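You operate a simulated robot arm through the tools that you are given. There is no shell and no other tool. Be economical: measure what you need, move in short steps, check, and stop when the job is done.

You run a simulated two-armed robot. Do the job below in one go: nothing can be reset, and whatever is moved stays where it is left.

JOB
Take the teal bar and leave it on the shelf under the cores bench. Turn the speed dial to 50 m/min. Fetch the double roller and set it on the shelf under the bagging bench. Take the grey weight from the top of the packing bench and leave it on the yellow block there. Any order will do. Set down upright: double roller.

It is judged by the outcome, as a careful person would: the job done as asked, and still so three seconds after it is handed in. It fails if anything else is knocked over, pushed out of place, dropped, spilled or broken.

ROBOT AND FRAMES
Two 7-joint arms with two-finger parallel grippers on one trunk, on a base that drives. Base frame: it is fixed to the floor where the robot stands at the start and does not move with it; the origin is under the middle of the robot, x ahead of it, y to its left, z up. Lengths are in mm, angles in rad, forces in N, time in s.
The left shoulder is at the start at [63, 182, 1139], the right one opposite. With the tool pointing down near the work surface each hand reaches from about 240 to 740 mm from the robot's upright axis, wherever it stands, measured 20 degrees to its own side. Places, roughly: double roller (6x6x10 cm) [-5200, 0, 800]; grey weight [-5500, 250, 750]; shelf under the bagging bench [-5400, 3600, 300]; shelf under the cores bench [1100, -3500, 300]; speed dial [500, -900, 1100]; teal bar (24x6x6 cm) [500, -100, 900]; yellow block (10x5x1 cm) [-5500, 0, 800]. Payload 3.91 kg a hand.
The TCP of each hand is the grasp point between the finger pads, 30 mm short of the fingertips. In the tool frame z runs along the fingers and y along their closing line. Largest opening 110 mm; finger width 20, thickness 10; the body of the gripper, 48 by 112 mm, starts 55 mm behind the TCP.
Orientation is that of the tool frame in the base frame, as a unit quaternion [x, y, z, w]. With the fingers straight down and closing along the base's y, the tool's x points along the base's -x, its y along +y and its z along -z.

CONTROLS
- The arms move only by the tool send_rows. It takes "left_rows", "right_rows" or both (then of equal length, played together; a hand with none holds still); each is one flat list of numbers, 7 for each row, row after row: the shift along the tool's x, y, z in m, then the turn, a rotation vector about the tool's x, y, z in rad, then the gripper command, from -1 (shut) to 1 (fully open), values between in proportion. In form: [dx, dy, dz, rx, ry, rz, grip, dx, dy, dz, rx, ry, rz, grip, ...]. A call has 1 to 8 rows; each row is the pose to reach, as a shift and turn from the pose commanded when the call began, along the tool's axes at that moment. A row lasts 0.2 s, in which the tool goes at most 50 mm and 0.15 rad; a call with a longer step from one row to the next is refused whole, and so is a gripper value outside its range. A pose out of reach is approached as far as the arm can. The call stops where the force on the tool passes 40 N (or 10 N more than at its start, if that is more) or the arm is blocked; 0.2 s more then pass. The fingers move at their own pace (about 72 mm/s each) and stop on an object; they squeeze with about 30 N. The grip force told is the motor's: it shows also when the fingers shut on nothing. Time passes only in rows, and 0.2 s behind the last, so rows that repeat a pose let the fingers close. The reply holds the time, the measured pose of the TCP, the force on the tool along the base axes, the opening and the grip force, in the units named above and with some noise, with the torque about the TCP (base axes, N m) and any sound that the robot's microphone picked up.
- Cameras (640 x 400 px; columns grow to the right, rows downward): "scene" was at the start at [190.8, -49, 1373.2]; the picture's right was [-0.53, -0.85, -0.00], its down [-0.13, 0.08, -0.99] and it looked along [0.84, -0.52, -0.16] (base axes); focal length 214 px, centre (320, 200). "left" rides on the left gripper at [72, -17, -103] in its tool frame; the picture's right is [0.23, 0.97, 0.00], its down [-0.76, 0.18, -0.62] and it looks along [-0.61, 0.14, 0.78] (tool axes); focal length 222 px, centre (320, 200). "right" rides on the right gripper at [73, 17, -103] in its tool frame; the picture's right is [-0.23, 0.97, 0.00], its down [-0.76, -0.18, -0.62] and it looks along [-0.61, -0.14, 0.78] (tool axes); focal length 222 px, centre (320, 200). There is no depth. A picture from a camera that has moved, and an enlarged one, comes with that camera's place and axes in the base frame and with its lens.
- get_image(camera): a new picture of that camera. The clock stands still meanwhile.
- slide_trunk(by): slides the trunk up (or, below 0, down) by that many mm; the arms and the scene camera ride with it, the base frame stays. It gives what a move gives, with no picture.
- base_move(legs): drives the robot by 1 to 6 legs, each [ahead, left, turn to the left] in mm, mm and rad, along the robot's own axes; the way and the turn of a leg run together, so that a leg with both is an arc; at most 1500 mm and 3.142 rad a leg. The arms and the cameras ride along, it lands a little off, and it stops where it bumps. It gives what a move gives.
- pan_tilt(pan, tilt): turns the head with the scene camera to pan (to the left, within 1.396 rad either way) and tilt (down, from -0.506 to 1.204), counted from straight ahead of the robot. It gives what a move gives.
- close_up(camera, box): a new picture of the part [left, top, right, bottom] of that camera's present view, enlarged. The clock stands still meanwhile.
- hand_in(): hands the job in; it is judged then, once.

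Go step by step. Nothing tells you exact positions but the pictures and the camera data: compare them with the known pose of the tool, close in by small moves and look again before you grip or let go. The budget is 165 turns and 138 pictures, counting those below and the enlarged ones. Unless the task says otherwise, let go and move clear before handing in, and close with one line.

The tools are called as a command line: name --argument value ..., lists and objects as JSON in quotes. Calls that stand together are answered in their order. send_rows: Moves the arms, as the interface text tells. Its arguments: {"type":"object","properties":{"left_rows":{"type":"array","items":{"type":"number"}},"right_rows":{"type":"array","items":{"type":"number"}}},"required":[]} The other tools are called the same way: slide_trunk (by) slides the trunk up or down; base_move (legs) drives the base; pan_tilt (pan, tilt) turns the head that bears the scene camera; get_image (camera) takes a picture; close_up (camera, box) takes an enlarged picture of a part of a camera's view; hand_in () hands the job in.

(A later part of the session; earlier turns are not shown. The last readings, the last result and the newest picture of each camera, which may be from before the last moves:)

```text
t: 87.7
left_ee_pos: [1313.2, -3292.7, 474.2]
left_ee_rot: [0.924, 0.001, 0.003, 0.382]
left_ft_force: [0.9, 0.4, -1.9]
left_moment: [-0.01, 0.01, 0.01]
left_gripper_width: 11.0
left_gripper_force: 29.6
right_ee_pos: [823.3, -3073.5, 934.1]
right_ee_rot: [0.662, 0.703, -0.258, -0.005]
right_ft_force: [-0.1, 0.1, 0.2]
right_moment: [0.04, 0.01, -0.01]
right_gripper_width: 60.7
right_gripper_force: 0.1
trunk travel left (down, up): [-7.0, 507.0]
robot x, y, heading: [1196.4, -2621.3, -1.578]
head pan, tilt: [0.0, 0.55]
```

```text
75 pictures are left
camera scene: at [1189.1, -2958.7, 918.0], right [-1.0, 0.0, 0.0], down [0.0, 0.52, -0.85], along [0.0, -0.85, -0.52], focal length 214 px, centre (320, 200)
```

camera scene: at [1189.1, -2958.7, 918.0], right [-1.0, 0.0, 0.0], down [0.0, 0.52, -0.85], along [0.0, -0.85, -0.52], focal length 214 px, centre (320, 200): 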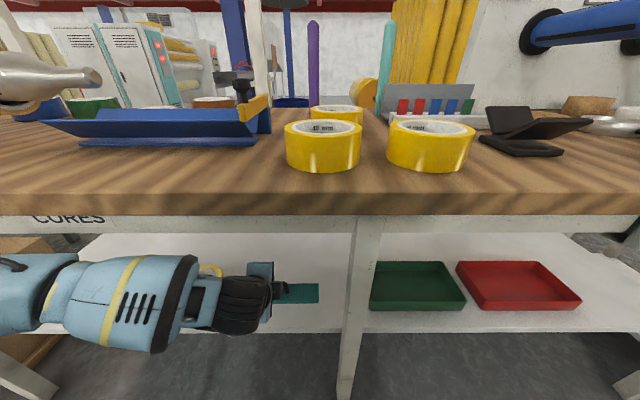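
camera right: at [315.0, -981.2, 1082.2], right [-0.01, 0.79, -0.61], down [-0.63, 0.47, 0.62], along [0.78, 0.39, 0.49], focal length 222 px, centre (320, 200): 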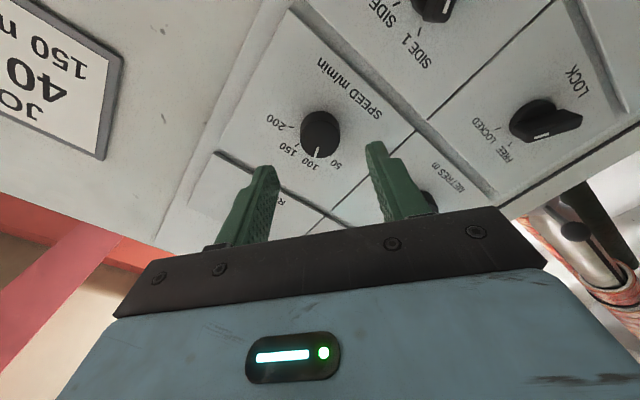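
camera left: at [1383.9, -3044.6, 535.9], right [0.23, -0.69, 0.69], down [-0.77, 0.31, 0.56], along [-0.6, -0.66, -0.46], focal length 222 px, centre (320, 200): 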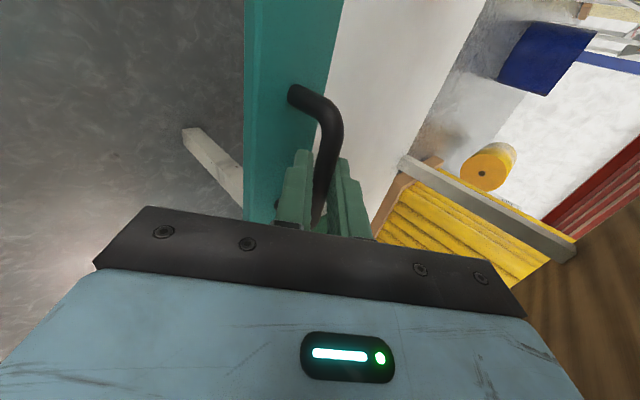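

Clear. Lower 40 mm, then in fine steps until it touches down.

send_rows --left_rows '[0, -0.014, 0.014, 0, 0, 0, -1, 0, -0.028, 0.028, 0, 0, 0, -1]'

send_rows --left_rows '[0, -0.0035, 0.0035, 0, 0, 0, -1, 0, -0.007, 0.007, 0, 0, 0, -1]'

close_up --camera "left" --box '[200, 0, 440, 150]'

```text
t: 88.3
left_ee_pos: [1311.8, -3290.8, 433.5]
left_ee_rot: [0.924, 0.001, 0.004, 0.382]
left_ft_force: [-0.3, 0.2, -1.1]
left_moment: [0.01, 0.01, 0.02]
left_gripper_width: 10.9
left_gripper_force: 30.0
right_ee_pos: [823.6, -3073.2, 934.8]
right_ee_rot: [0.662, 0.703, -0.258, -0.004]
right_ft_force: [-0.1, 0.0, 0.2]
right_moment: [-0.02, -0.03, 0.0]
right_gripper_width: 60.7
right_gripper_force: 0.0
trunk travel left (down, up): [-7.0, 507.0]
robot x, y, heading: [1188.1, -2623.5, -1.575]
head pan, tilt: [0.0, 0.55]
```

```text
t: 88.9
left_ee_pos: [1312.2, -3290.2, 424.1]
left_ee_rot: [0.924, 0.001, 0.003, 0.382]
left_ft_force: [0.0, 0.6, -1.5]
left_moment: [0.0, -0.02, 0.0]
left_gripper_width: 11.0
left_gripper_force: 30.3
right_ee_pos: [824.0, -3073.5, 934.5]
right_ee_rot: [0.662, 0.703, -0.259, -0.005]
right_ft_force: [-0.1, 0.0, 0.6]
right_moment: [-0.03, -0.01, -0.01]
right_gripper_width: 60.5
right_gripper_force: 0.1
trunk travel left (down, up): [-7.0, 507.0]
robot x, y, heading: [1190.4, -2623.6, -1.577]
head pan, tilt: [0.0, 0.55]
```

```text
2.67 times, centred on (320, 75) of left
camera zoom: at [1383.9, -3204.8, 485.7], right [0.23, -0.69, 0.69], down [-0.77, 0.31, 0.56], along [-0.6, -0.65, -0.46], focal length 592 px, centre (320, 533)
```

zoom: 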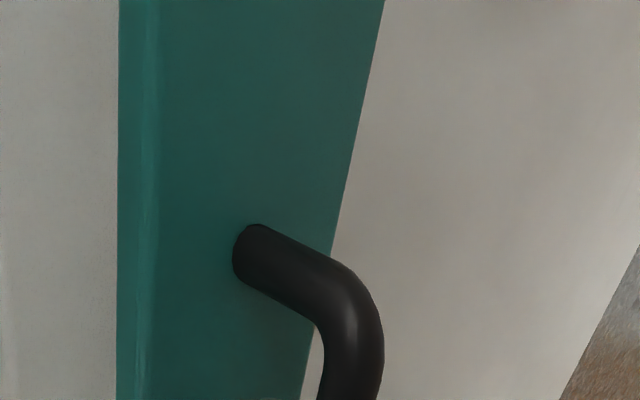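

Over the shelf on both sides, not yet touching. Continue down in small steps.

send_rows --left_rows '[0, -0.0035, 0.0035, 0, 0, 0, -1, 0, -0.007, 0.007, 0, 0, 0, -1, 0, -0.0105, 0.0105, 0, 0, 0, -1]'

send_rows --left_rows '[0, -0.002, 0.002, 0, 0, 0, -1, 0, -0.0045, 0.0045, 0, 0, 0, -1]'

```text
t: 89.7
left_ee_pos: [1312.7, -3290.2, 408.9]
left_ee_rot: [0.924, 0.0, 0.003, 0.383]
left_ft_force: [0.2, 0.6, -2.2]
left_moment: [0.03, 0.0, 0.01]
left_gripper_width: 11.0
left_gripper_force: 29.8
right_ee_pos: [823.2, -3072.6, 934.1]
right_ee_rot: [0.662, 0.703, -0.258, -0.005]
right_ft_force: [-0.3, 0.1, 0.2]
right_moment: [-0.01, 0.01, -0.02]
right_gripper_width: 60.4
right_gripper_force: 0.1
trunk travel left (down, up): [-7.0, 507.0]
robot x, y, heading: [1192.7, -2625.1, -1.575]
head pan, tilt: [0.0, 0.55]
```

```text
t: 90.3
left_ee_pos: [1312.3, -3288.7, 403.6]
left_ee_rot: [0.923, 0.0, 0.003, 0.384]
left_ft_force: [-0.2, 0.2, -1.7]
left_moment: [0.01, -0.01, 0.0]
left_gripper_width: 11.2
left_gripper_force: 30.1
right_ee_pos: [823.1, -3073.4, 934.4]
right_ee_rot: [0.662, 0.704, -0.258, -0.005]
right_ft_force: [0.7, -0.1, 0.1]
right_moment: [0.02, 0.02, 0.0]
right_gripper_width: 60.4
right_gripper_force: 0.1
trunk travel left (down, up): [-7.0, 507.0]
robot x, y, heading: [1191.4, -2623.0, -1.572]
head pan, tilt: [0.0, 0.55]
```

send_rows --left_rows '[0, -0.003, 0.003, 0, 0, 0, -1, 0, -0.006, 0.006, 0, 0, 0, -1, 0, -0.009, 0.009, 0, 0, 0, -1]'

close_up --camera "scene" --box '[240, 240, 360, 340]'

```text
t: 91.1
left_ee_pos: [1313.2, -3289.2, 390.0]
left_ee_rot: [0.924, 0.001, 0.003, 0.382]
left_ft_force: [-0.1, 0.0, -0.8]
left_moment: [0.05, 0.0, 0.0]
left_gripper_width: 11.0
left_gripper_force: 30.1
right_ee_pos: [824.0, -3072.1, 934.7]
right_ee_rot: [0.663, 0.703, -0.258, -0.005]
right_ft_force: [0.1, -0.5, -0.4]
right_moment: [-0.01, 0.0, -0.02]
right_gripper_width: 60.5
right_gripper_force: 0.1
trunk travel left (down, up): [-7.0, 507.0]
robot x, y, heading: [1192.6, -2622.9, -1.577]
head pan, tilt: [0.0, 0.55]
```

```text
4.00 times, centred on (300, 290) of scene
camera zoom: at [1189.1, -2958.6, 918.0], right [-1.0, 0.0, 0.0], down [0.0, 0.52, -0.85], along [0.0, -0.85, -0.52], focal length 858 px, centre (400, -160)
```

zoom: 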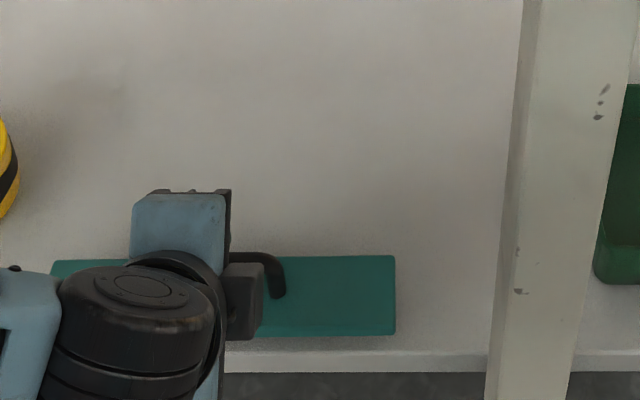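

send_rows --left_rows '[0, -0.003, 0.003, 0, 0, 0, -1, 0, -0.006, 0.006, 0, 0, 0, -1, 0, -0.009, 0.009, 0, 0, 0, -1, 0, -0.012, 0.012, 0, 0, 0, -1]'

```text
t: 92.1
left_ee_pos: [1313.9, -3288.2, 374.8]
left_ee_rot: [0.923, -0.001, 0.003, 0.384]
left_ft_force: [-0.1, 1.7, 4.4]
left_moment: [-0.01, -0.67, 0.25]
left_gripper_width: 11.4
left_gripper_force: 29.7
right_ee_pos: [823.0, -3072.6, 935.2]
right_ee_rot: [0.662, 0.703, -0.259, -0.004]
right_ft_force: [0.0, 0.0, -0.9]
right_moment: [0.0, -0.03, 0.01]
right_gripper_width: 60.5
right_gripper_force: 0.0
trunk travel left (down, up): [-7.0, 507.0]
robot x, y, heading: [1190.5, -2624.6, -1.571]
head pan, tilt: [0.0, 0.55]
```

It touches. Two millimetres more, then open gently.

send_rows --left_rows '[0, -0.0015, 0.0015, 0, 0, 0, -1]'

close_up --camera "left" --box '[200, 40, 440, 240]'

```text
t: 92.5
left_ee_pos: [1312.6, -3289.7, 375.1]
left_ee_rot: [0.923, 0.0, 0.002, 0.385]
left_ft_force: [2.9, 5.1, 16.2]
left_moment: [-0.07, -0.35, 0.04]
left_gripper_width: 10.9
left_gripper_force: 30.5
right_ee_pos: [822.8, -3072.2, 934.7]
right_ee_rot: [0.662, 0.704, -0.259, -0.004]
right_ft_force: [-0.9, -0.4, 0.7]
right_moment: [0.03, 0.0, -0.01]
right_gripper_width: 60.8
right_gripper_force: 0.1
trunk travel left (down, up): [-7.0, 507.0]
robot x, y, heading: [1189.6, -2623.8, -1.574]
head pan, tilt: [0.0, 0.55]
```

```text
2.00 times, centred on (320, 140) of left
camera zoom: at [1385.2, -3203.1, 435.9], right [0.23, -0.68, 0.69], down [-0.77, 0.32, 0.56], along [-0.6, -0.66, -0.45], focal length 444 px, centre (320, 320)
```

zoom: 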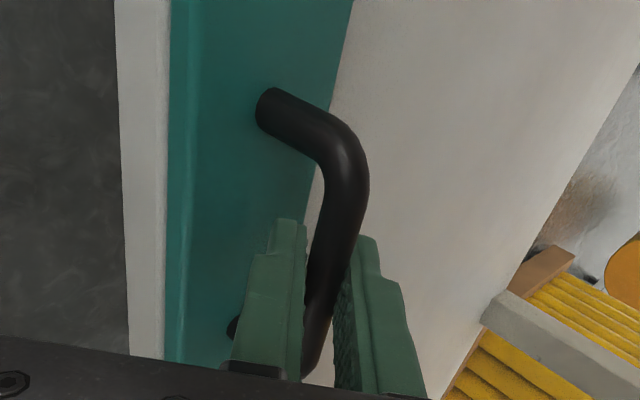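

Seated on the shelf. Open and withdraw along the fingers.

send_rows --left_rows '[0, 0.001, -0.001, 0, 0, 0, -0.6, 0, 0.001, -0.001, 0, 0, 0, -0.5, 0, 0.001, -0.001, 0, 0, 0, -0.45, 0, 0.001, -0.025, 0, 0, 0, -0.45, 0, 0.001, -0.06, 0, 0, 0, -0.45, 0, 0.001, -0.1, 0, 0, 0, -0.45, 0, 0.001, -0.14, 0, 0, 0, -0.45]'

get_image --camera "left"

```text
t: 94.1
left_ee_pos: [1314.4, -3191.4, 470.8]
left_ee_rot: [0.924, 0.0, 0.003, 0.382]
left_ft_force: [0.2, 0.6, -0.4]
left_moment: [0.01, 0.02, 0.01]
left_gripper_width: 30.3
left_gripper_force: 0.0
right_ee_pos: [823.4, -3072.9, 934.9]
right_ee_rot: [0.663, 0.702, -0.259, -0.004]
right_ft_force: [0.4, 0.7, -0.5]
right_moment: [-0.01, 0.01, 0.03]
right_gripper_width: 60.5
right_gripper_force: 0.1
trunk travel left (down, up): [-7.0, 507.0]
robot x, y, heading: [1191.6, -2622.2, -1.575]
head pan, tilt: [0.0, 0.55]
```

```text
71 pictures are left
camera left: at [1387.1, -3106.6, 532.9], right [0.22, -0.69, 0.69], down [-0.77, 0.31, 0.56], along [-0.6, -0.65, -0.46], focal length 222 px, centre (320, 200)
```

left: 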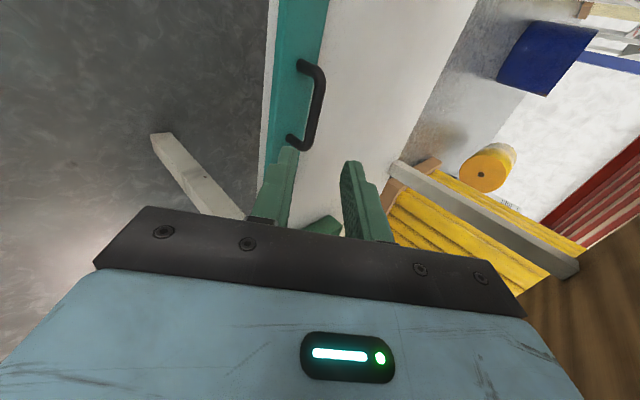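

The bar is placed. I back away from the bench, raise the trunk and look west for a route.

base_move --legs '[[-470, 0, 0]]'

slide_trunk --by 395

pan_tilt --pan -1.35 --tilt 0.15

get_image --camera "scene"

```text
t: 96.9
left_ee_pos: [1325.5, -2722.1, 470.2]
left_ee_rot: [0.924, 0.011, 0.009, 0.383]
left_ft_force: [-0.5, 0.5, 0.6]
left_moment: [-0.01, -0.02, -0.02]
left_gripper_width: 30.2
left_gripper_force: 0.1
right_ee_pos: [829.1, -2613.5, 934.6]
right_ee_rot: [0.653, 0.712, -0.258, -0.001]
right_ft_force: [0.4, 0.7, 0.5]
right_moment: [-0.01, 0.02, 0.01]
right_gripper_width: 60.4
right_gripper_force: 0.1
trunk travel left (down, up): [-7.0, 507.0]
robot x, y, heading: [1187.1, -2159.4, -1.548]
head pan, tilt: [0.0, 0.55]
```

```text
t: 100.7
left_ee_pos: [1325.2, -2721.6, 865.0]
left_ee_rot: [0.924, 0.011, 0.008, 0.383]
left_ft_force: [0.0, -0.2, 0.2]
left_moment: [-0.01, 0.03, -0.03]
left_gripper_width: 30.4
left_gripper_force: 0.1
right_ee_pos: [830.8, -2615.9, 1328.5]
right_ee_rot: [0.653, 0.712, -0.258, -0.001]
right_ft_force: [0.7, -0.4, 0.3]
right_moment: [0.02, 0.02, 0.0]
right_gripper_width: 60.5
right_gripper_force: 0.1
trunk travel left (down, up): [-402.0, 112.0]
robot x, y, heading: [1187.4, -2153.3, -1.547]
head pan, tilt: [0.0, 0.55]
```

```text
t: 102.2
left_ee_pos: [1325.9, -2722.8, 865.8]
left_ee_rot: [0.924, 0.012, 0.008, 0.383]
left_ft_force: [-0.3, -0.6, -0.8]
left_moment: [0.02, 0.02, 0.01]
left_gripper_width: 30.3
left_gripper_force: 0.0
right_ee_pos: [830.6, -2614.5, 1329.2]
right_ee_rot: [0.653, 0.711, -0.259, -0.001]
right_ft_force: [-0.1, 0.3, 0.0]
right_moment: [0.02, 0.01, -0.01]
right_gripper_width: 60.4
right_gripper_force: 0.0
trunk travel left (down, up): [-402.0, 112.0]
robot x, y, heading: [1186.0, -2157.9, -1.549]
head pan, tilt: [-1.349, 0.15]
```

```text
70 pictures are left
camera scene: at [1098.0, -2291.6, 1373.9], right [-0.24, 0.97, 0.0], down [0.15, 0.04, -0.99], along [-0.96, -0.24, -0.15], focal length 214 px, centre (320, 200)
```

scene: 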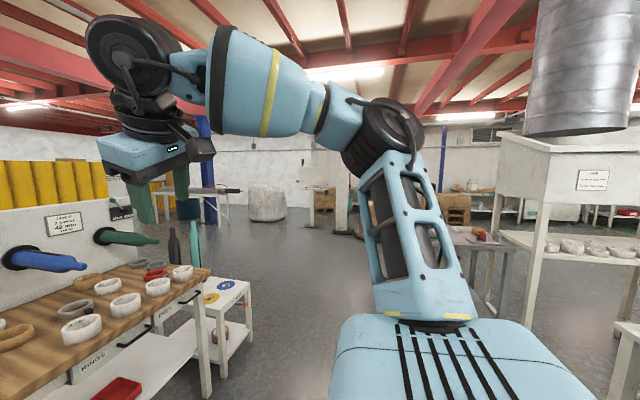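

The floor to the west looks clear along y ≈ -2150. I draw the left hand in, turn west and drive.

send_rows --left_rows '[0, 0.014, -0.042, 0, 0, 0, -0.45, 0, 0.028, -0.084, 0, 0, 0, -0.45, 0, 0.042, -0.126, 0, 0, 0, -0.45, 0, 0.056, -0.168, 0, 0, 0, -0.45, 0, 0.07, -0.21, 0, 0, 0, -0.45]'

base_move --legs '[[0, 0, -1.59], [1500, 0, 0], [1500, 0, 0], [1400, 0, 0]]'

pan_tilt --pan -0.5 --tilt 0.15

get_image --camera "scene"

```text
t: 103.4
left_ee_pos: [1323.2, -2624.9, 1064.6]
left_ee_rot: [0.924, 0.011, 0.008, 0.383]
left_ft_force: [0.3, 0.7, -1.0]
left_moment: [0.05, -0.01, 0.01]
left_gripper_width: 30.2
left_gripper_force: 0.0
right_ee_pos: [829.6, -2614.3, 1330.0]
right_ee_rot: [0.653, 0.712, -0.259, 0.0]
right_ft_force: [0.4, -1.1, 0.3]
right_moment: [-0.03, -0.01, 0.0]
right_gripper_width: 60.7
right_gripper_force: 0.0
trunk travel left (down, up): [-402.0, 112.0]
robot x, y, heading: [1188.8, -2157.1, -1.549]
head pan, tilt: [-1.349, 0.15]
```

```text
t: 125.2
left_ee_pos: [-3013.0, -2474.0, 1062.0]
left_ee_rot: [0.675, -0.632, -0.259, 0.279]
left_ft_force: [0.4, -0.8, 0.4]
left_moment: [0.02, 0.01, -0.01]
left_gripper_width: 30.2
left_gripper_force: 0.1
right_ee_pos: [-3020.4, -1980.3, 1326.1]
right_ee_rot: [0.965, 0.058, -0.181, -0.18]
right_ft_force: [0.4, -0.1, 0.7]
right_moment: [0.03, -0.01, 0.01]
right_gripper_width: 60.5
right_gripper_force: 0.0
trunk travel left (down, up): [-402.0, 112.0]
robot x, y, heading: [-2548.6, -2320.5, -3.081]
head pan, tilt: [-1.349, 0.15]
stopped in leg 4: the robot was blocked; the commanded pose is now the measured one
```

```text
t: 126.4
left_ee_pos: [-3009.2, -2474.9, 1063.2]
left_ee_rot: [0.674, -0.632, -0.26, 0.28]
left_ft_force: [-0.4, 0.3, 0.1]
left_moment: [-0.01, -0.01, 0.0]
left_gripper_width: 30.4
left_gripper_force: 0.1
right_ee_pos: [-3018.7, -1980.3, 1326.4]
right_ee_rot: [0.965, 0.059, -0.182, -0.18]
right_ft_force: [0.4, -0.3, 0.4]
right_moment: [0.0, 0.02, -0.02]
right_gripper_width: 60.7
right_gripper_force: 0.0
trunk travel left (down, up): [-402.0, 112.0]
robot x, y, heading: [-2546.3, -2321.0, -3.086]
head pan, tilt: [-0.499, 0.15]
```

```text
69 pictures are left
camera scene: at [-2744.3, -2287.3, 1374.0], right [0.43, 0.9, 0.0], down [0.13, -0.06, -0.99], along [-0.89, 0.42, -0.15], focal length 214 px, centre (320, 200)
```

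scene: 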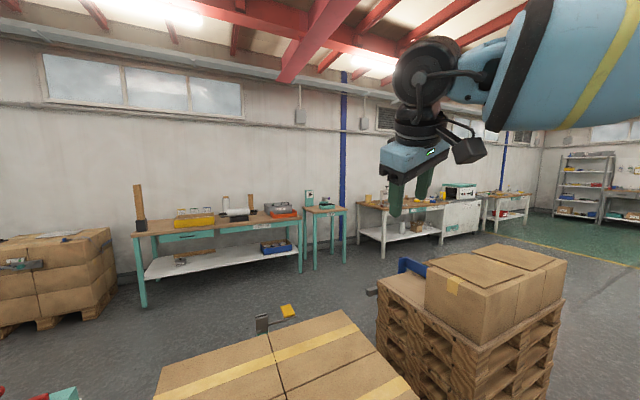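

Pallets with boxes block straight ahead. The packing bench should be the white one near picture column 380; I zoom there.

close_up --camera "scene" --box '[290, 160, 550, 320]'

close_up --camera "scene" --box '[345, 175, 450, 240]'

```text
2.46 times, centred on (420, 240) of scene
camera zoom: at [-2744.3, -2287.3, 1374.0], right [0.43, 0.9, 0.0], down [0.13, -0.06, -0.99], along [-0.89, 0.42, -0.15], focal length 528 px, centre (74, 102)
```

zoom: 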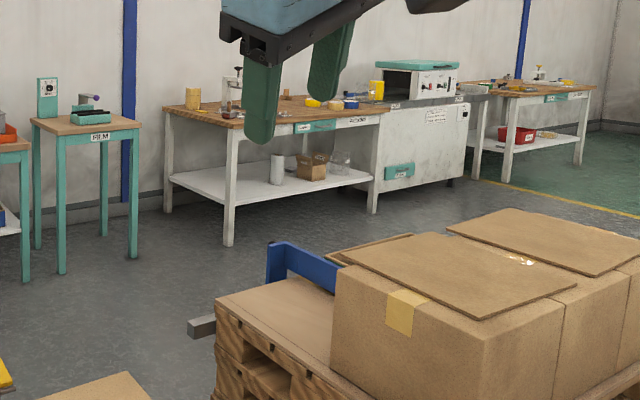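

```text
6.10 times, centred on (398, 208) of scene
camera zoom: at [-2744.3, -2287.3, 1374.0], right [0.43, 0.9, 0.0], down [0.13, -0.06, -0.99], along [-0.89, 0.42, -0.15], focal length 1307 px, centre (-152, 154)
```

zoom: 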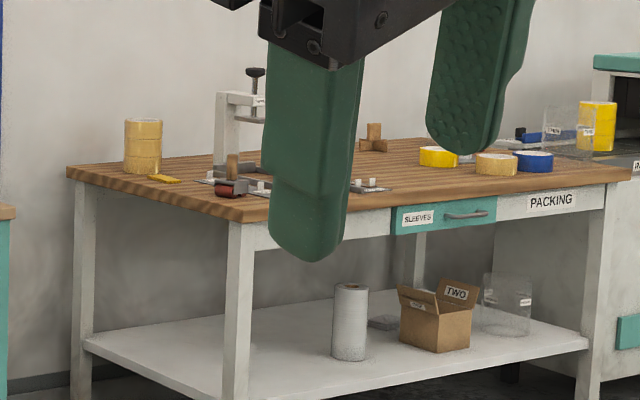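

The PACKING bench is confirmed: near front corner about [-5135, -95]. Two pallets stand between; I look right for a way around them to the north.

pan_tilt --pan -1.3 --tilt 0.35

get_image --camera "scene"

pan_tilt --pan 0.5 --tilt 0.5

get_image --camera "scene"

```text
t: 127.5
left_ee_pos: [-3013.1, -2473.5, 1063.5]
left_ee_rot: [0.674, -0.632, -0.259, 0.281]
left_ft_force: [-0.2, 0.1, 0.1]
left_moment: [-0.01, 0.04, -0.01]
left_gripper_width: 30.4
left_gripper_force: 0.0
right_ee_pos: [-3019.3, -1981.0, 1326.0]
right_ee_rot: [0.965, 0.059, -0.181, -0.179]
right_ft_force: [0.5, -1.0, 0.0]
right_moment: [0.01, -0.01, 0.01]
right_gripper_width: 60.6
right_gripper_force: 0.1
trunk travel left (down, up): [-402.0, 112.0]
robot x, y, heading: [-2550.1, -2323.5, -3.082]
head pan, tilt: [-1.3, 0.351]
```

```text
66 pictures are left
camera scene: at [-2690.9, -2238.9, 1355.2], right [0.95, 0.32, 0.0], down [0.11, -0.33, -0.94], along [-0.3, 0.89, -0.34], focal length 214 px, centre (320, 200)
```

scene: 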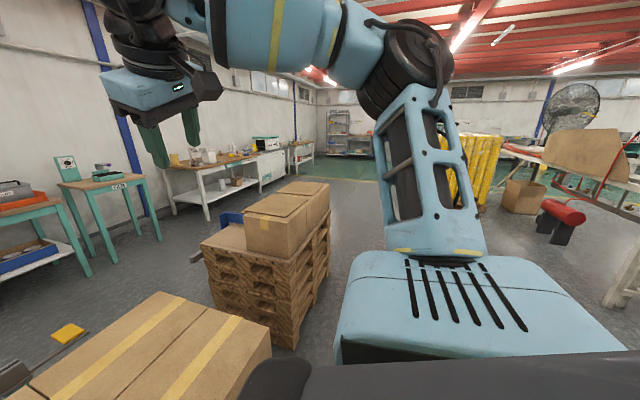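

```text
t: 129.3
left_ee_pos: [-3011.5, -2474.0, 1062.7]
left_ee_rot: [0.674, -0.632, -0.259, 0.282]
left_ft_force: [-0.3, -0.4, 0.6]
left_moment: [-0.03, 0.0, 0.01]
left_gripper_width: 30.2
left_gripper_force: 0.1
right_ee_pos: [-3019.0, -1979.9, 1326.0]
right_ee_rot: [0.965, 0.059, -0.182, -0.18]
right_ft_force: [-0.6, 0.2, 0.1]
right_moment: [0.01, -0.01, 0.0]
right_gripper_width: 60.4
right_gripper_force: 0.0
trunk travel left (down, up): [-402.0, 112.0]
robot x, y, heading: [-2545.0, -2324.9, -3.085]
head pan, tilt: [0.499, 0.499]
```

```text
65 pictures are left
camera scene: at [-2738.0, -2375.0, 1341.5], right [-0.53, 0.85, 0.0], down [0.41, 0.25, -0.88], along [-0.75, -0.46, -0.48], focal length 214 px, centre (320, 200)
```

scene: 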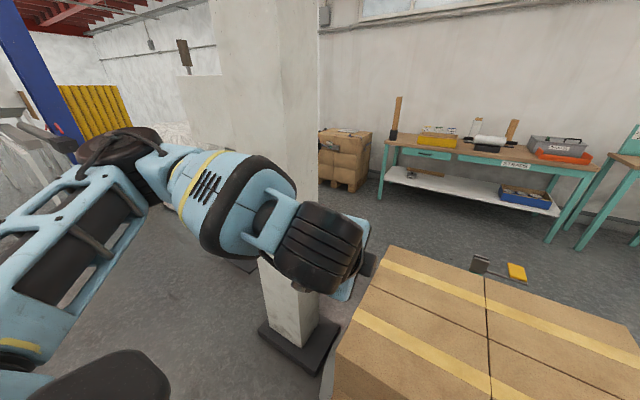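

A column stands left ahead, so I go round by the north: back up, strafe right past the pallets, then forward towards the packing bench.

base_move --legs '[[-150, 0, -0.057], [0, -1350, 0], [0, -1300, 0], [1300, 0, 0]]'

pan_tilt --pan 0.0 --tilt 0.3

get_image --camera "scene"

```text
t: 159.6
left_ee_pos: [-4098.4, 276.5, 1062.3]
left_ee_rot: [-0.641, 0.666, 0.273, -0.268]
left_ft_force: [-0.5, 0.4, 0.3]
left_moment: [0.02, 0.02, -0.02]
left_gripper_width: 30.2
left_gripper_force: 0.1
right_ee_pos: [-4054.7, 768.8, 1326.6]
right_ee_rot: [0.967, 0.01, -0.172, -0.19]
right_ft_force: [0.2, 0.4, -0.2]
right_moment: [0.0, -0.02, 0.04]
right_gripper_width: 60.6
right_gripper_force: 0.1
trunk travel left (down, up): [-402.0, 112.0]
robot x, y, heading: [-3622.2, 383.7, 3.095]
head pan, tilt: [0.499, 0.499]
```

```text
t: 160.5
left_ee_pos: [-4099.0, 275.0, 1063.8]
left_ee_rot: [-0.642, 0.665, 0.274, -0.267]
left_ft_force: [0.0, 0.1, -0.7]
left_moment: [0.02, -0.03, 0.02]
left_gripper_width: 30.3
left_gripper_force: 0.0
right_ee_pos: [-4056.0, 768.4, 1325.7]
right_ee_rot: [0.967, 0.009, -0.172, -0.189]
right_ft_force: [-0.2, -0.1, 0.3]
right_moment: [-0.01, -0.03, 0.03]
right_gripper_width: 60.5
right_gripper_force: 0.1
trunk travel left (down, up): [-402.0, 112.0]
robot x, y, heading: [-3619.0, 382.6, 3.095]
head pan, tilt: [0.0, 0.3]
```

```text
64 pictures are left
camera scene: at [-3827.3, 390.5, 1359.9], right [0.04, 1.0, 0.0], down [0.3, -0.01, -0.96], along [-0.95, 0.04, -0.3], focal length 214 px, centre (320, 200)
```

scene: 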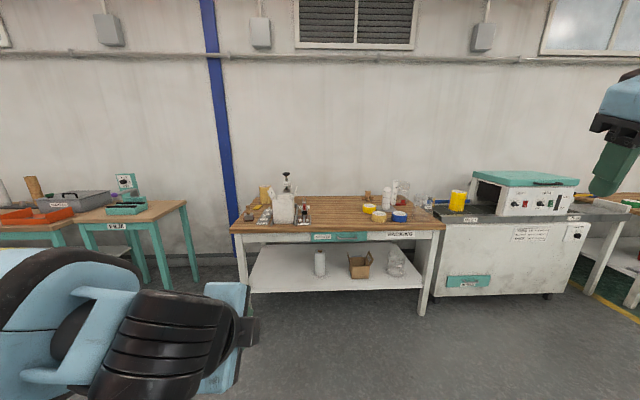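

Now directly facing the packing bench. Zoom on its left end.

close_up --camera "scene" --box '[225, 160, 335, 240]'

```text
5.00 times, centred on (280, 200) of scene
camera zoom: at [-3827.3, 390.5, 1359.9], right [0.04, 1.0, 0.0], down [0.3, -0.01, -0.96], along [-0.95, 0.04, -0.3], focal length 1072 px, centre (520, 200)
```

zoom: 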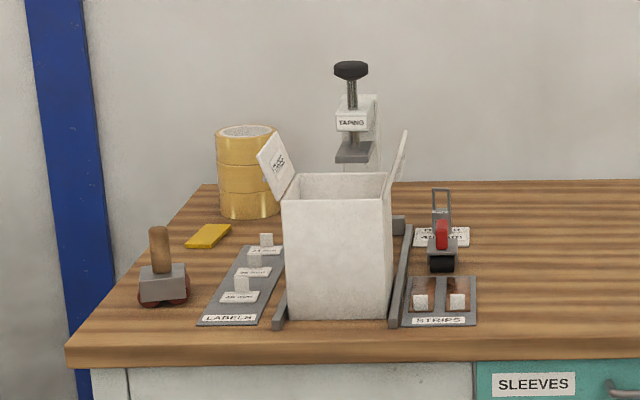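

close_up --camera "scene" --box '[280, 185, 320, 215]'

```text
13.33 times, centred on (300, 200) of scene
camera zoom: at [-3827.3, 390.5, 1359.9], right [0.04, 1.0, 0.0], down [0.3, -0.01, -0.96], along [-0.95, 0.04, -0.3], focal length 2860 px, centre (587, 200)
```

zoom: 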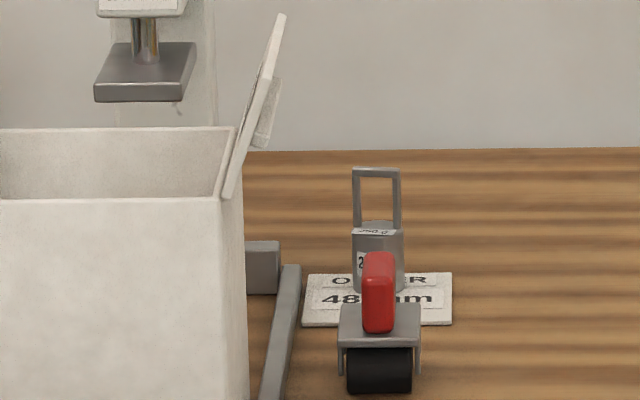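

close_up --camera "scene" --box '[244, 200, 274, 224]'

```text
16.00 times, centred on (259, 212) of scene
camera zoom: at [-3827.3, 390.5, 1359.9], right [0.04, 1.0, 0.0], down [0.3, -0.01, -0.96], along [-0.95, 0.04, -0.3], focal length 3432 px, centre (1296, 8)
```

zoom: 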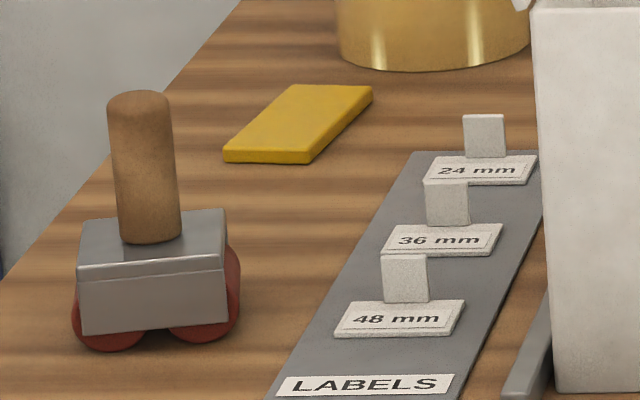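

I identify: double roller (two red wheels, wooden handle) at about [-5300, -75], yellow block at [-5555, -64], and the grey weight with a loop handle at [-5575, 329] behind a single roller. I drive up to the bench.

base_move --legs '[[900, 0, 0.047], [0, 260, 0]]'

send_rows --left_rows '[0, 0, 0, 0, 0, -0.147, 0.1, 0, 0, 0, 0, 0, -0.294, 0.1, 0, 0, 0, 0, 0, -0.441, 0.1, 0, 0, 0, 0, 0, -0.588, 0.1, 0, 0, 0, 0, 0, -0.735, 0.1, 0, 0, 0, 0, 0, -0.882, 0.1, 0, 0, 0, 0, 0, -1.029, 0.1, 0, 0, 0, 0, 0, -1.176, 0.1]'

send_rows --left_rows '[0, 0, 0, 0, 0, -0.147, 0.1, 0, 0, 0, 0, 0, -0.294, 0.1, 0, 0, 0, 0, 0, -0.394, 0.1]'

pan_tilt --pan 0.15 --tilt 0.6

get_image --camera "scene"

```text
t: 167.7
left_ee_pos: [-4998.1, 44.9, 1063.6]
left_ee_rot: [-0.647, 0.66, 0.271, -0.269]
left_ft_force: [-0.3, -0.1, -0.4]
left_moment: [-0.01, -0.01, 0.01]
left_gripper_width: 30.7
left_gripper_force: 0.0
right_ee_pos: [-4962.7, 538.5, 1325.8]
right_ee_rot: [0.966, 0.017, -0.174, -0.188]
right_ft_force: [0.5, 0.2, 0.9]
right_moment: [0.0, 0.02, 0.02]
right_gripper_width: 60.9
right_gripper_force: 0.1
trunk travel left (down, up): [-402.0, 112.0]
robot x, y, heading: [-4522.0, 160.0, 3.115]
head pan, tilt: [0.0, 0.3]
```

```text
t: 169.5
left_ee_pos: [-4996.8, 45.1, 1063.0]
left_ee_rot: [0.905, -0.189, -0.374, 0.075]
left_ft_force: [0.0, -1.4, 0.6]
left_moment: [0.02, 0.0, 0.01]
left_gripper_width: 60.4
left_gripper_force: 0.0
right_ee_pos: [-4962.7, 538.5, 1326.9]
right_ee_rot: [0.967, 0.017, -0.174, -0.188]
right_ft_force: [0.4, -0.5, -0.1]
right_moment: [0.0, -0.01, 0.01]
right_gripper_width: 60.7
right_gripper_force: 0.0
trunk travel left (down, up): [-402.0, 112.0]
robot x, y, heading: [-4523.0, 160.6, 3.112]
head pan, tilt: [0.0, 0.3]
```

```text
t: 170.3
left_ee_pos: [-4997.8, 45.5, 1063.8]
left_ee_rot: [0.924, -0.009, -0.382, 0.0]
left_ft_force: [0.4, 0.1, 0.1]
left_moment: [-0.01, 0.0, 0.0]
left_gripper_width: 60.4
left_gripper_force: 0.0
right_ee_pos: [-4963.6, 539.1, 1325.6]
right_ee_rot: [0.967, 0.017, -0.173, -0.187]
right_ft_force: [-0.3, 1.0, 0.1]
right_moment: [-0.01, -0.02, -0.01]
right_gripper_width: 60.5
right_gripper_force: 0.1
trunk travel left (down, up): [-402.0, 112.0]
robot x, y, heading: [-4520.9, 157.5, 3.113]
head pan, tilt: [0.0, 0.3]
```

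```text
t: 171.1
left_ee_pos: [-4997.4, 45.4, 1063.5]
left_ee_rot: [0.924, -0.009, -0.382, 0.0]
left_ft_force: [-0.4, 0.1, -0.4]
left_moment: [0.02, -0.03, 0.02]
left_gripper_width: 60.5
left_gripper_force: 0.1
right_ee_pos: [-4963.0, 537.6, 1324.8]
right_ee_rot: [0.967, 0.017, -0.174, -0.188]
right_ft_force: [-0.1, -0.5, 0.0]
right_moment: [0.03, 0.01, 0.0]
right_gripper_width: 60.4
right_gripper_force: 0.0
trunk travel left (down, up): [-402.0, 112.0]
robot x, y, heading: [-4521.6, 157.5, 3.111]
head pan, tilt: [0.15, 0.6]
```

```text
60 pictures are left
camera scene: at [-4723.3, 151.0, 1332.5], right [-0.12, 0.99, 0.0], down [0.56, 0.07, -0.83], along [-0.82, -0.1, -0.56], focal length 214 px, centre (320, 200)
```

scene: 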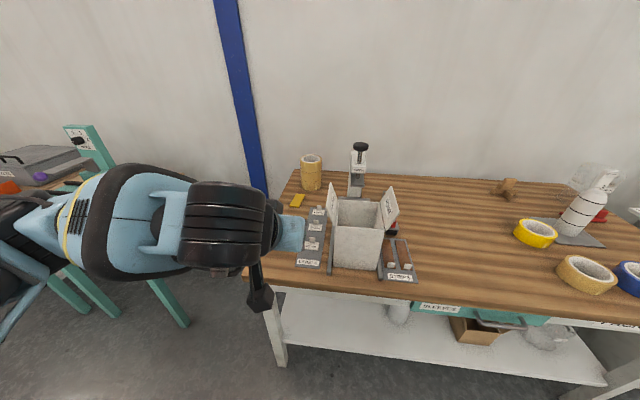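

get_image --camera "left"

```text
59 pictures are left
camera left: at [-4873.1, 60.4, 1085.0], right [0.14, -0.98, -0.15], down [-0.1, -0.17, 0.98], along [-0.98, -0.12, -0.12], focal length 222 px, centre (320, 200)
```

left: 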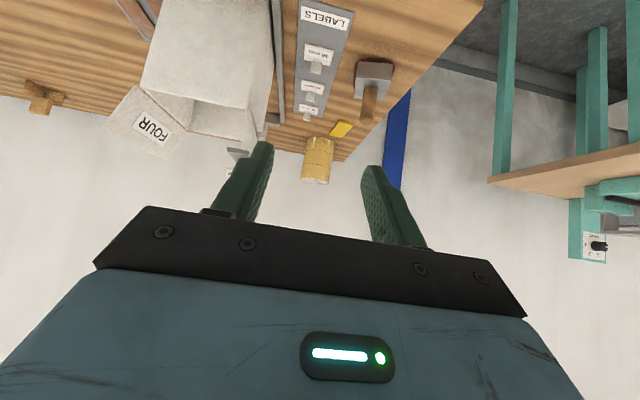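

The roller's handle is visible past the fingers. I bring the left hand closer, in front of and above it.

send_rows --left_rows '[0.009, 0.024, 0.04, 0, 0, 0, 0.0, 0.018, 0.048, 0.08, 0, 0, 0, 0.0, 0.027, 0.072, 0.12, 0, 0, 0, 0.0, 0.035, 0.095, 0.16, 0, 0, 0, 0.0, 0.035, 0.095, 0.177, 0, 0, 0, 0.0]'

get_image --camera "left"

get_image --camera "scene"

```text
t: 172.3
left_ee_pos: [-5101.7, -48.2, 911.6]
left_ee_rot: [0.924, -0.011, -0.381, -0.001]
left_ft_force: [0.1, 0.1, -0.2]
left_moment: [0.01, 0.0, 0.03]
left_gripper_width: 55.2
left_gripper_force: 0.0
right_ee_pos: [-4963.5, 537.5, 1327.3]
right_ee_rot: [0.967, 0.017, -0.173, -0.188]
right_ft_force: [0.8, 0.4, 0.3]
right_moment: [0.02, -0.01, 0.03]
right_gripper_width: 60.5
right_gripper_force: 0.0
trunk travel left (down, up): [-402.0, 112.0]
robot x, y, heading: [-4519.5, 160.5, 3.118]
head pan, tilt: [0.15, 0.6]
```

```text
58 pictures are left
camera left: at [-4977.7, -33.7, 933.6], right [0.14, -0.98, -0.15], down [-0.1, -0.17, 0.98], along [-0.98, -0.12, -0.12], focal length 222 px, centre (320, 200)
```

left: 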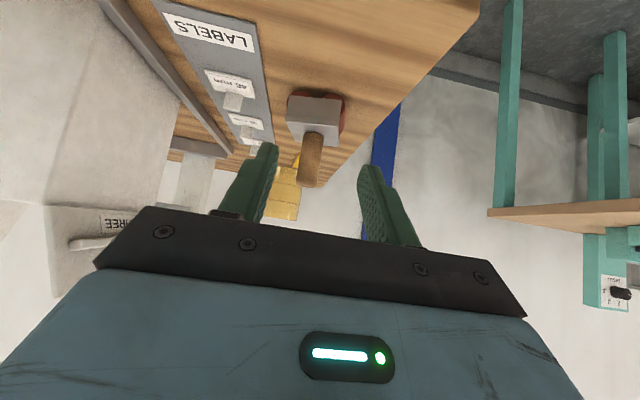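

```text
57 pictures are left
camera scene: at [-4723.6, 151.5, 1332.4], right [-0.12, 0.99, 0.0], down [0.56, 0.07, -0.82], along [-0.82, -0.1, -0.57], focal length 214 px, centre (320, 200)
```

scene: 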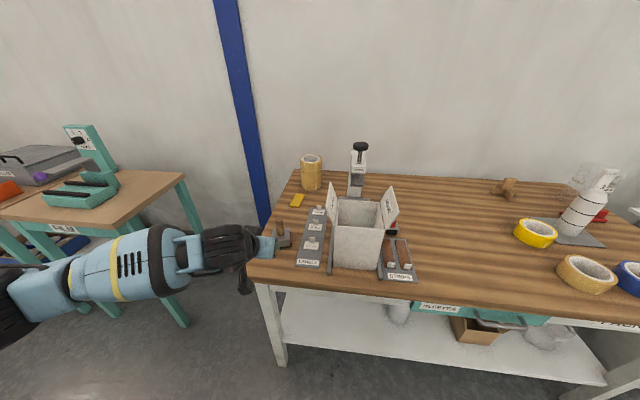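

close_up --camera "scene" --box '[240, 200, 320, 260]'

close_up --camera "left" --box '[240, 70, 400, 200]'

```text
6.67 times, centred on (280, 230) of scene
camera zoom: at [-4723.6, 151.5, 1332.4], right [-0.12, 0.99, 0.0], down [0.56, 0.07, -0.82], along [-0.82, -0.1, -0.57], focal length 1430 px, centre (587, 0)
```

zoom: 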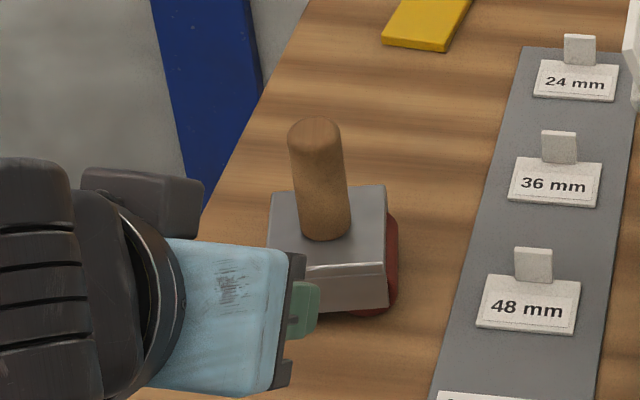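

```text
3.08 times, centred on (320, 135) of left
camera zoom: at [-4977.7, -33.7, 933.6], right [0.14, -0.98, -0.15], down [-0.1, -0.17, 0.98], along [-0.98, -0.12, -0.12], focal length 684 px, centre (320, 400)
```

zoom: 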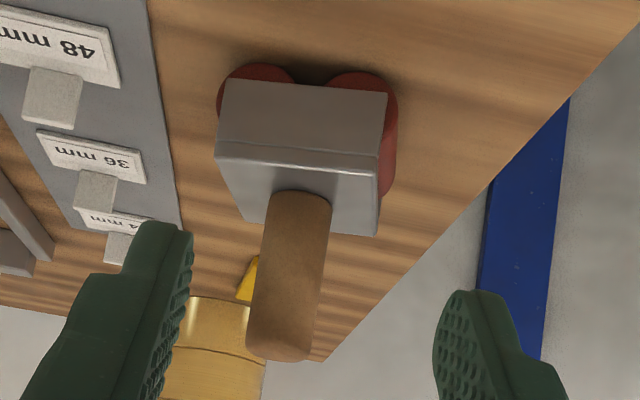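

The handle axis is at about [-5240, -45], z 826–884. I move in with the fingers astride it.

send_rows --left_rows '[-0.016, 0, 0.033, 0, 0, 0, 0.0, -0.032, 0, 0.066, 0, 0, 0, 0.0, -0.048, -0.0007, 0.1, 0, 0, 0, 0.0, -0.063, -0.0007, 0.1325, 0, 0, 0, 0.0]'

close_up --camera "left" --box '[200, 70, 440, 230]'

close_up --camera "scene" --box '[240, 200, 320, 260]'

```text
t: 173.3
left_ee_pos: [-5244.5, -43.5, 861.1]
left_ee_rot: [0.924, -0.011, -0.382, -0.001]
left_ft_force: [0.3, -0.2, 0.0]
left_moment: [0.0, -0.03, -0.02]
left_gripper_width: 54.9
left_gripper_force: 0.1
right_ee_pos: [-4963.1, 538.3, 1325.5]
right_ee_rot: [0.967, 0.017, -0.172, -0.188]
right_ft_force: [0.0, -0.5, -0.4]
right_moment: [0.02, -0.03, 0.04]
right_gripper_width: 60.5
right_gripper_force: 0.0
trunk travel left (down, up): [-402.0, 112.0]
robot x, y, heading: [-4520.5, 154.5, 3.119]
head pan, tilt: [0.15, 0.6]
```

```text
2.50 times, centred on (320, 150) of left
camera zoom: at [-5119.8, -28.3, 884.4], right [0.14, -0.98, -0.15], down [-0.1, -0.17, 0.98], along [-0.98, -0.12, -0.12], focal length 555 px, centre (320, 325)
```

zoom: 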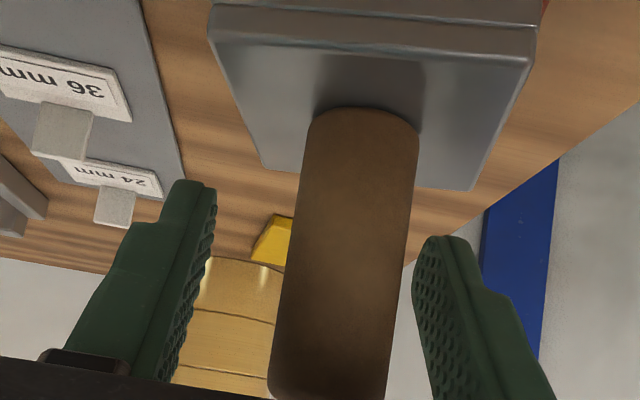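

```text
6.67 times, centred on (280, 230) of scene
camera zoom: at [-4724.0, 151.3, 1332.3], right [-0.12, 0.99, 0.0], down [0.56, 0.07, -0.82], along [-0.82, -0.1, -0.57], focal length 1430 px, centre (587, 0)
```

zoom: 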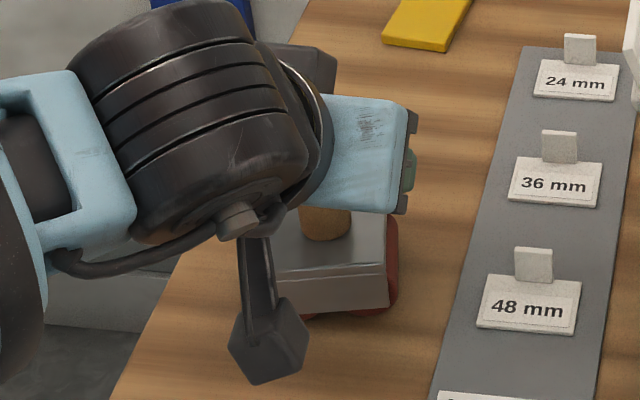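

The handle is between the fingers, 5 mm off centre. Correct and close.

send_rows --left_rows '[0, 0.005, 0, 0, 0, 0, -0.2, 0, 0.005, 0, 0, 0, 0, -1, 0, 0.005, 0, 0, 0, 0, -1, 0, 0.005, 0, 0, 0, 0, -1]'

close_up --camera "left" --box '[200, 70, 440, 230]'

```text
t: 174.3
left_ee_pos: [-5240.8, -49.4, 862.7]
left_ee_rot: [0.924, -0.011, -0.382, -0.002]
left_ft_force: [1.3, -0.1, 0.8]
left_moment: [0.18, -0.24, 0.0]
left_gripper_width: 25.4
left_gripper_force: 29.8
right_ee_pos: [-4962.3, 537.0, 1326.1]
right_ee_rot: [0.967, 0.017, -0.174, -0.188]
right_ft_force: [0.2, -1.1, -0.2]
right_moment: [-0.01, 0.0, -0.03]
right_gripper_width: 60.5
right_gripper_force: 0.0
trunk travel left (down, up): [-402.0, 112.0]
robot x, y, heading: [-4525.0, 159.3, 3.115]
head pan, tilt: [0.15, 0.6]
```

```text
2.50 times, centred on (320, 150) of left
camera zoom: at [-5116.9, -33.8, 885.0], right [0.14, -0.98, -0.15], down [-0.1, -0.17, 0.98], along [-0.98, -0.12, -0.12], focal length 555 px, centre (320, 325)
```

zoom: 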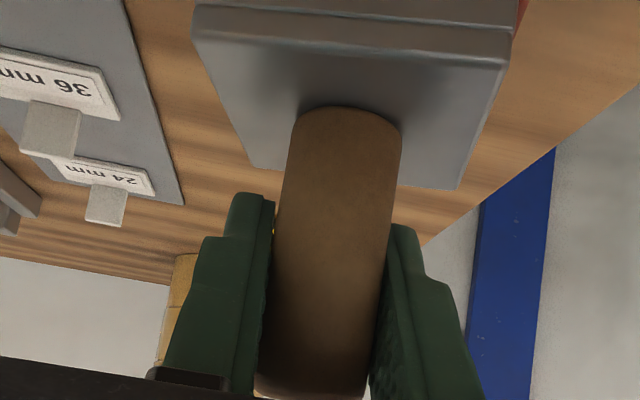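

Gripped at 25 mm. Lift and draw back.

send_rows --left_rows '[-0.014, 0, -0.014, 0, 0, 0, -1, -0.042, 0, -0.042, 0, 0, 0, -1, -0.071, 0, -0.071, 0, 0, 0, -1, -0.099, 0, -0.099, 0, 0, 0, -1, -0.113, 0, -0.113, 0, 0, 0, -1, -0.085, 0, -0.141, 0, 0, 0, -1, -0.057, 0, -0.17, 0, 0, 0, -1, -0.028, 0, -0.198, 0, 0, 0, -1]'

get_image --camera "scene"

```text
t: 176.1
left_ee_pos: [-5116.7, -56.6, 1022.8]
left_ee_rot: [0.924, -0.01, -0.382, -0.002]
left_ft_force: [-0.1, 0.5, -6.0]
left_moment: [0.0, 0.01, -0.04]
left_gripper_width: 25.4
left_gripper_force: 30.3
right_ee_pos: [-4961.5, 538.2, 1326.4]
right_ee_rot: [0.967, 0.018, -0.174, -0.188]
right_ft_force: [-0.1, -0.8, 0.5]
right_moment: [0.01, -0.02, -0.01]
right_gripper_width: 60.3
right_gripper_force: 0.1
trunk travel left (down, up): [-402.0, 112.0]
robot x, y, heading: [-4520.1, 157.6, 3.114]
head pan, tilt: [0.15, 0.6]
```

```text
51 pictures are left
camera scene: at [-4722.9, 150.4, 1332.5], right [-0.12, 0.99, 0.0], down [0.56, 0.07, -0.83], along [-0.82, -0.1, -0.56], focal length 214 px, centre (320, 200)
```

scene: 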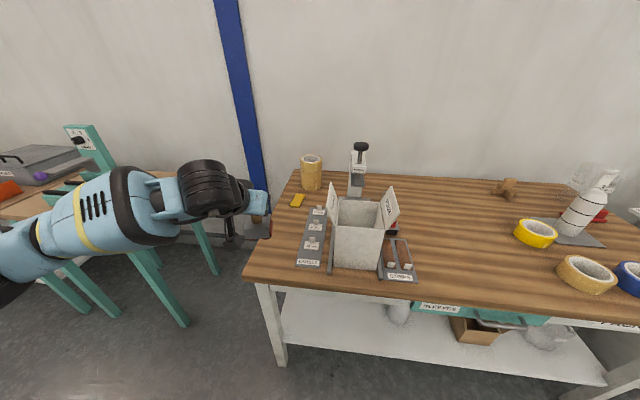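

The double roller is held. Next the grey weight with the right hand: draw the left hand back, move the base 120 mm closer, and tilt the right hand so that it comes from the right.

send_rows --left_rows '[0.024, 0.01, -0.024, 0, 0, 0, -1, 0.047, 0.02, -0.047, 0, 0, 0, -1, 0.071, 0.03, -0.071, 0, 0, 0, -1, 0.071, 0.03, -0.071, 0, 0, 0, -1, 0.071, 0.03, -0.071, 0, 0, 0, -1, 0.071, 0.03, -0.071, 0, 0, 0, -1, 0.071, 0.03, -0.071, 0, 0, 0, -1]' --right_rows '[0, 0, 0, -0.093, -0.075, -0.047, 0.2, 0, 0, 0, -0.187, -0.15, -0.095, 0.2, 0, 0, 0, -0.28, -0.225, -0.142, 0.2, 0, 0, 0, -0.374, -0.3, -0.19, 0.2, 0, 0, 0, -0.467, -0.375, -0.237, 0.2, 0, 0, 0, -0.56, -0.45, -0.285, 0.2, 0, 0, 0, -0.654, -0.526, -0.332, 0.2]'

base_move --legs '[[120, 0, 0.03]]'

get_image --camera "right"

```text
t: 177.7
left_ee_pos: [-5021.5, -84.5, 1019.9]
left_ee_rot: [0.925, -0.01, -0.381, -0.001]
left_ft_force: [0.1, -0.8, -8.1]
left_moment: [-0.04, 0.03, 0.0]
left_gripper_width: 25.0
left_gripper_force: 29.8
right_ee_pos: [-4972.6, 524.4, 1321.1]
right_ee_rot: [0.902, 0.266, -0.332, 0.073]
right_ft_force: [4.4, 0.0, 7.2]
right_moment: [0.17, -0.07, -0.14]
right_gripper_width: 66.1
right_gripper_force: 0.0
right hand out of reach, approached as far as the arm can: row 7
trunk travel left (down, up): [-402.0, 112.0]
robot x, y, heading: [-4522.0, 160.8, 3.116]
head pan, tilt: [0.15, 0.6]
```

```text
t: 178.9
left_ee_pos: [-5128.9, -96.5, 1022.4]
left_ee_rot: [0.925, 0.003, -0.381, 0.004]
left_ft_force: [0.3, 0.0, -6.5]
left_moment: [-0.03, 0.01, 0.0]
left_gripper_width: 25.3
left_gripper_force: 30.1
right_ee_pos: [-5093.4, 512.6, 1331.5]
right_ee_rot: [0.891, 0.282, -0.347, 0.081]
right_ft_force: [0.3, -0.1, -0.3]
right_moment: [-0.01, -0.03, 0.02]
right_gripper_width: 66.3
right_gripper_force: 0.0
trunk travel left (down, up): [-402.0, 112.0]
robot x, y, heading: [-4634.2, 159.0, -3.138]
head pan, tilt: [0.15, 0.6]
```

```text
50 pictures are left
camera right: at [-4981.3, 566.0, 1360.1], right [0.41, -0.91, 0.1], down [-0.2, 0.02, 0.98], along [-0.89, -0.42, -0.17], focal length 222 px, centre (320, 200)
```

right: 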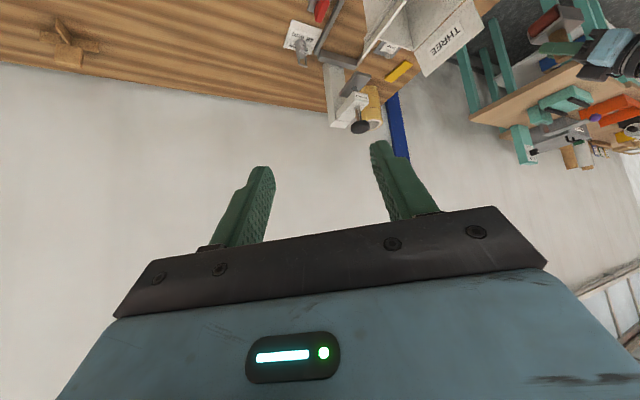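

The weight on its card is seen at about [-5485, 335]. I move the right hand down toward a pre-grasp pose.

send_rows --right_rows '[0.0055, -0.0047, 0.047, 0, 0, 0, 0.2, 0.011, -0.0094, 0.094, 0, 0, 0, 0.2, 0.0165, -0.014, 0.141, 0, 0, 0, 0.2, 0.022, -0.019, 0.188, 0, 0, 0, 0.2, 0.0275, -0.0235, 0.235, 0, 0, 0, 0.2, 0.033, -0.028, 0.282, 0, 0, 0, 0.2, 0.0385, -0.033, 0.329, 0, 0, 0, 0.2, 0.044, -0.0375, 0.376, 0, 0, 0, 0.2]'

get_image --camera "right"

get_image --camera "scene"

```text
t: 180.7
left_ee_pos: [-5127.8, -96.9, 1022.5]
left_ee_rot: [0.924, 0.003, -0.382, 0.005]
left_ft_force: [0.1, -0.1, -6.4]
left_moment: [0.06, 0.03, 0.01]
left_gripper_width: 25.3
left_gripper_force: 30.2
right_ee_pos: [-5289.5, 422.4, 1019.4]
right_ee_rot: [0.891, 0.278, -0.349, 0.08]
right_ft_force: [0.4, -0.1, 0.6]
right_moment: [0.01, 0.01, 0.02]
right_gripper_width: 65.7
right_gripper_force: 0.0
right hand out of reach, approached as far as the arm can: row 4, 5, 6, 7, 8
trunk travel left (down, up): [-402.0, 112.0]
robot x, y, heading: [-4639.3, 164.0, -3.139]
head pan, tilt: [0.15, 0.6]
```

```text
49 pictures are left
camera right: at [-5177.2, 475.5, 1046.7], right [0.4, -0.91, 0.1], down [-0.2, 0.02, 0.98], along [-0.9, -0.41, -0.17], focal length 222 px, centre (320, 200)
```

right: 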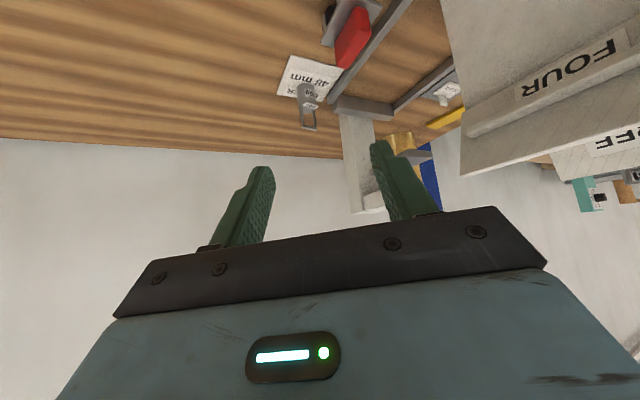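

```text
48 pictures are left
camera scene: at [-4840.4, 146.2, 1332.6], right [-0.15, 0.99, 0.0], down [0.56, 0.09, -0.83], along [-0.82, -0.13, -0.56], focal length 214 px, centre (320, 200)
```

scene: 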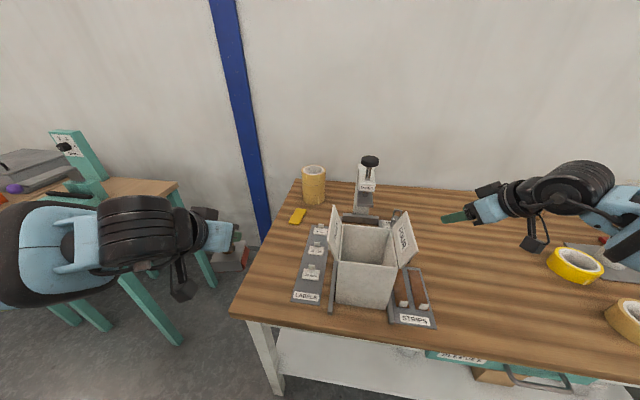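

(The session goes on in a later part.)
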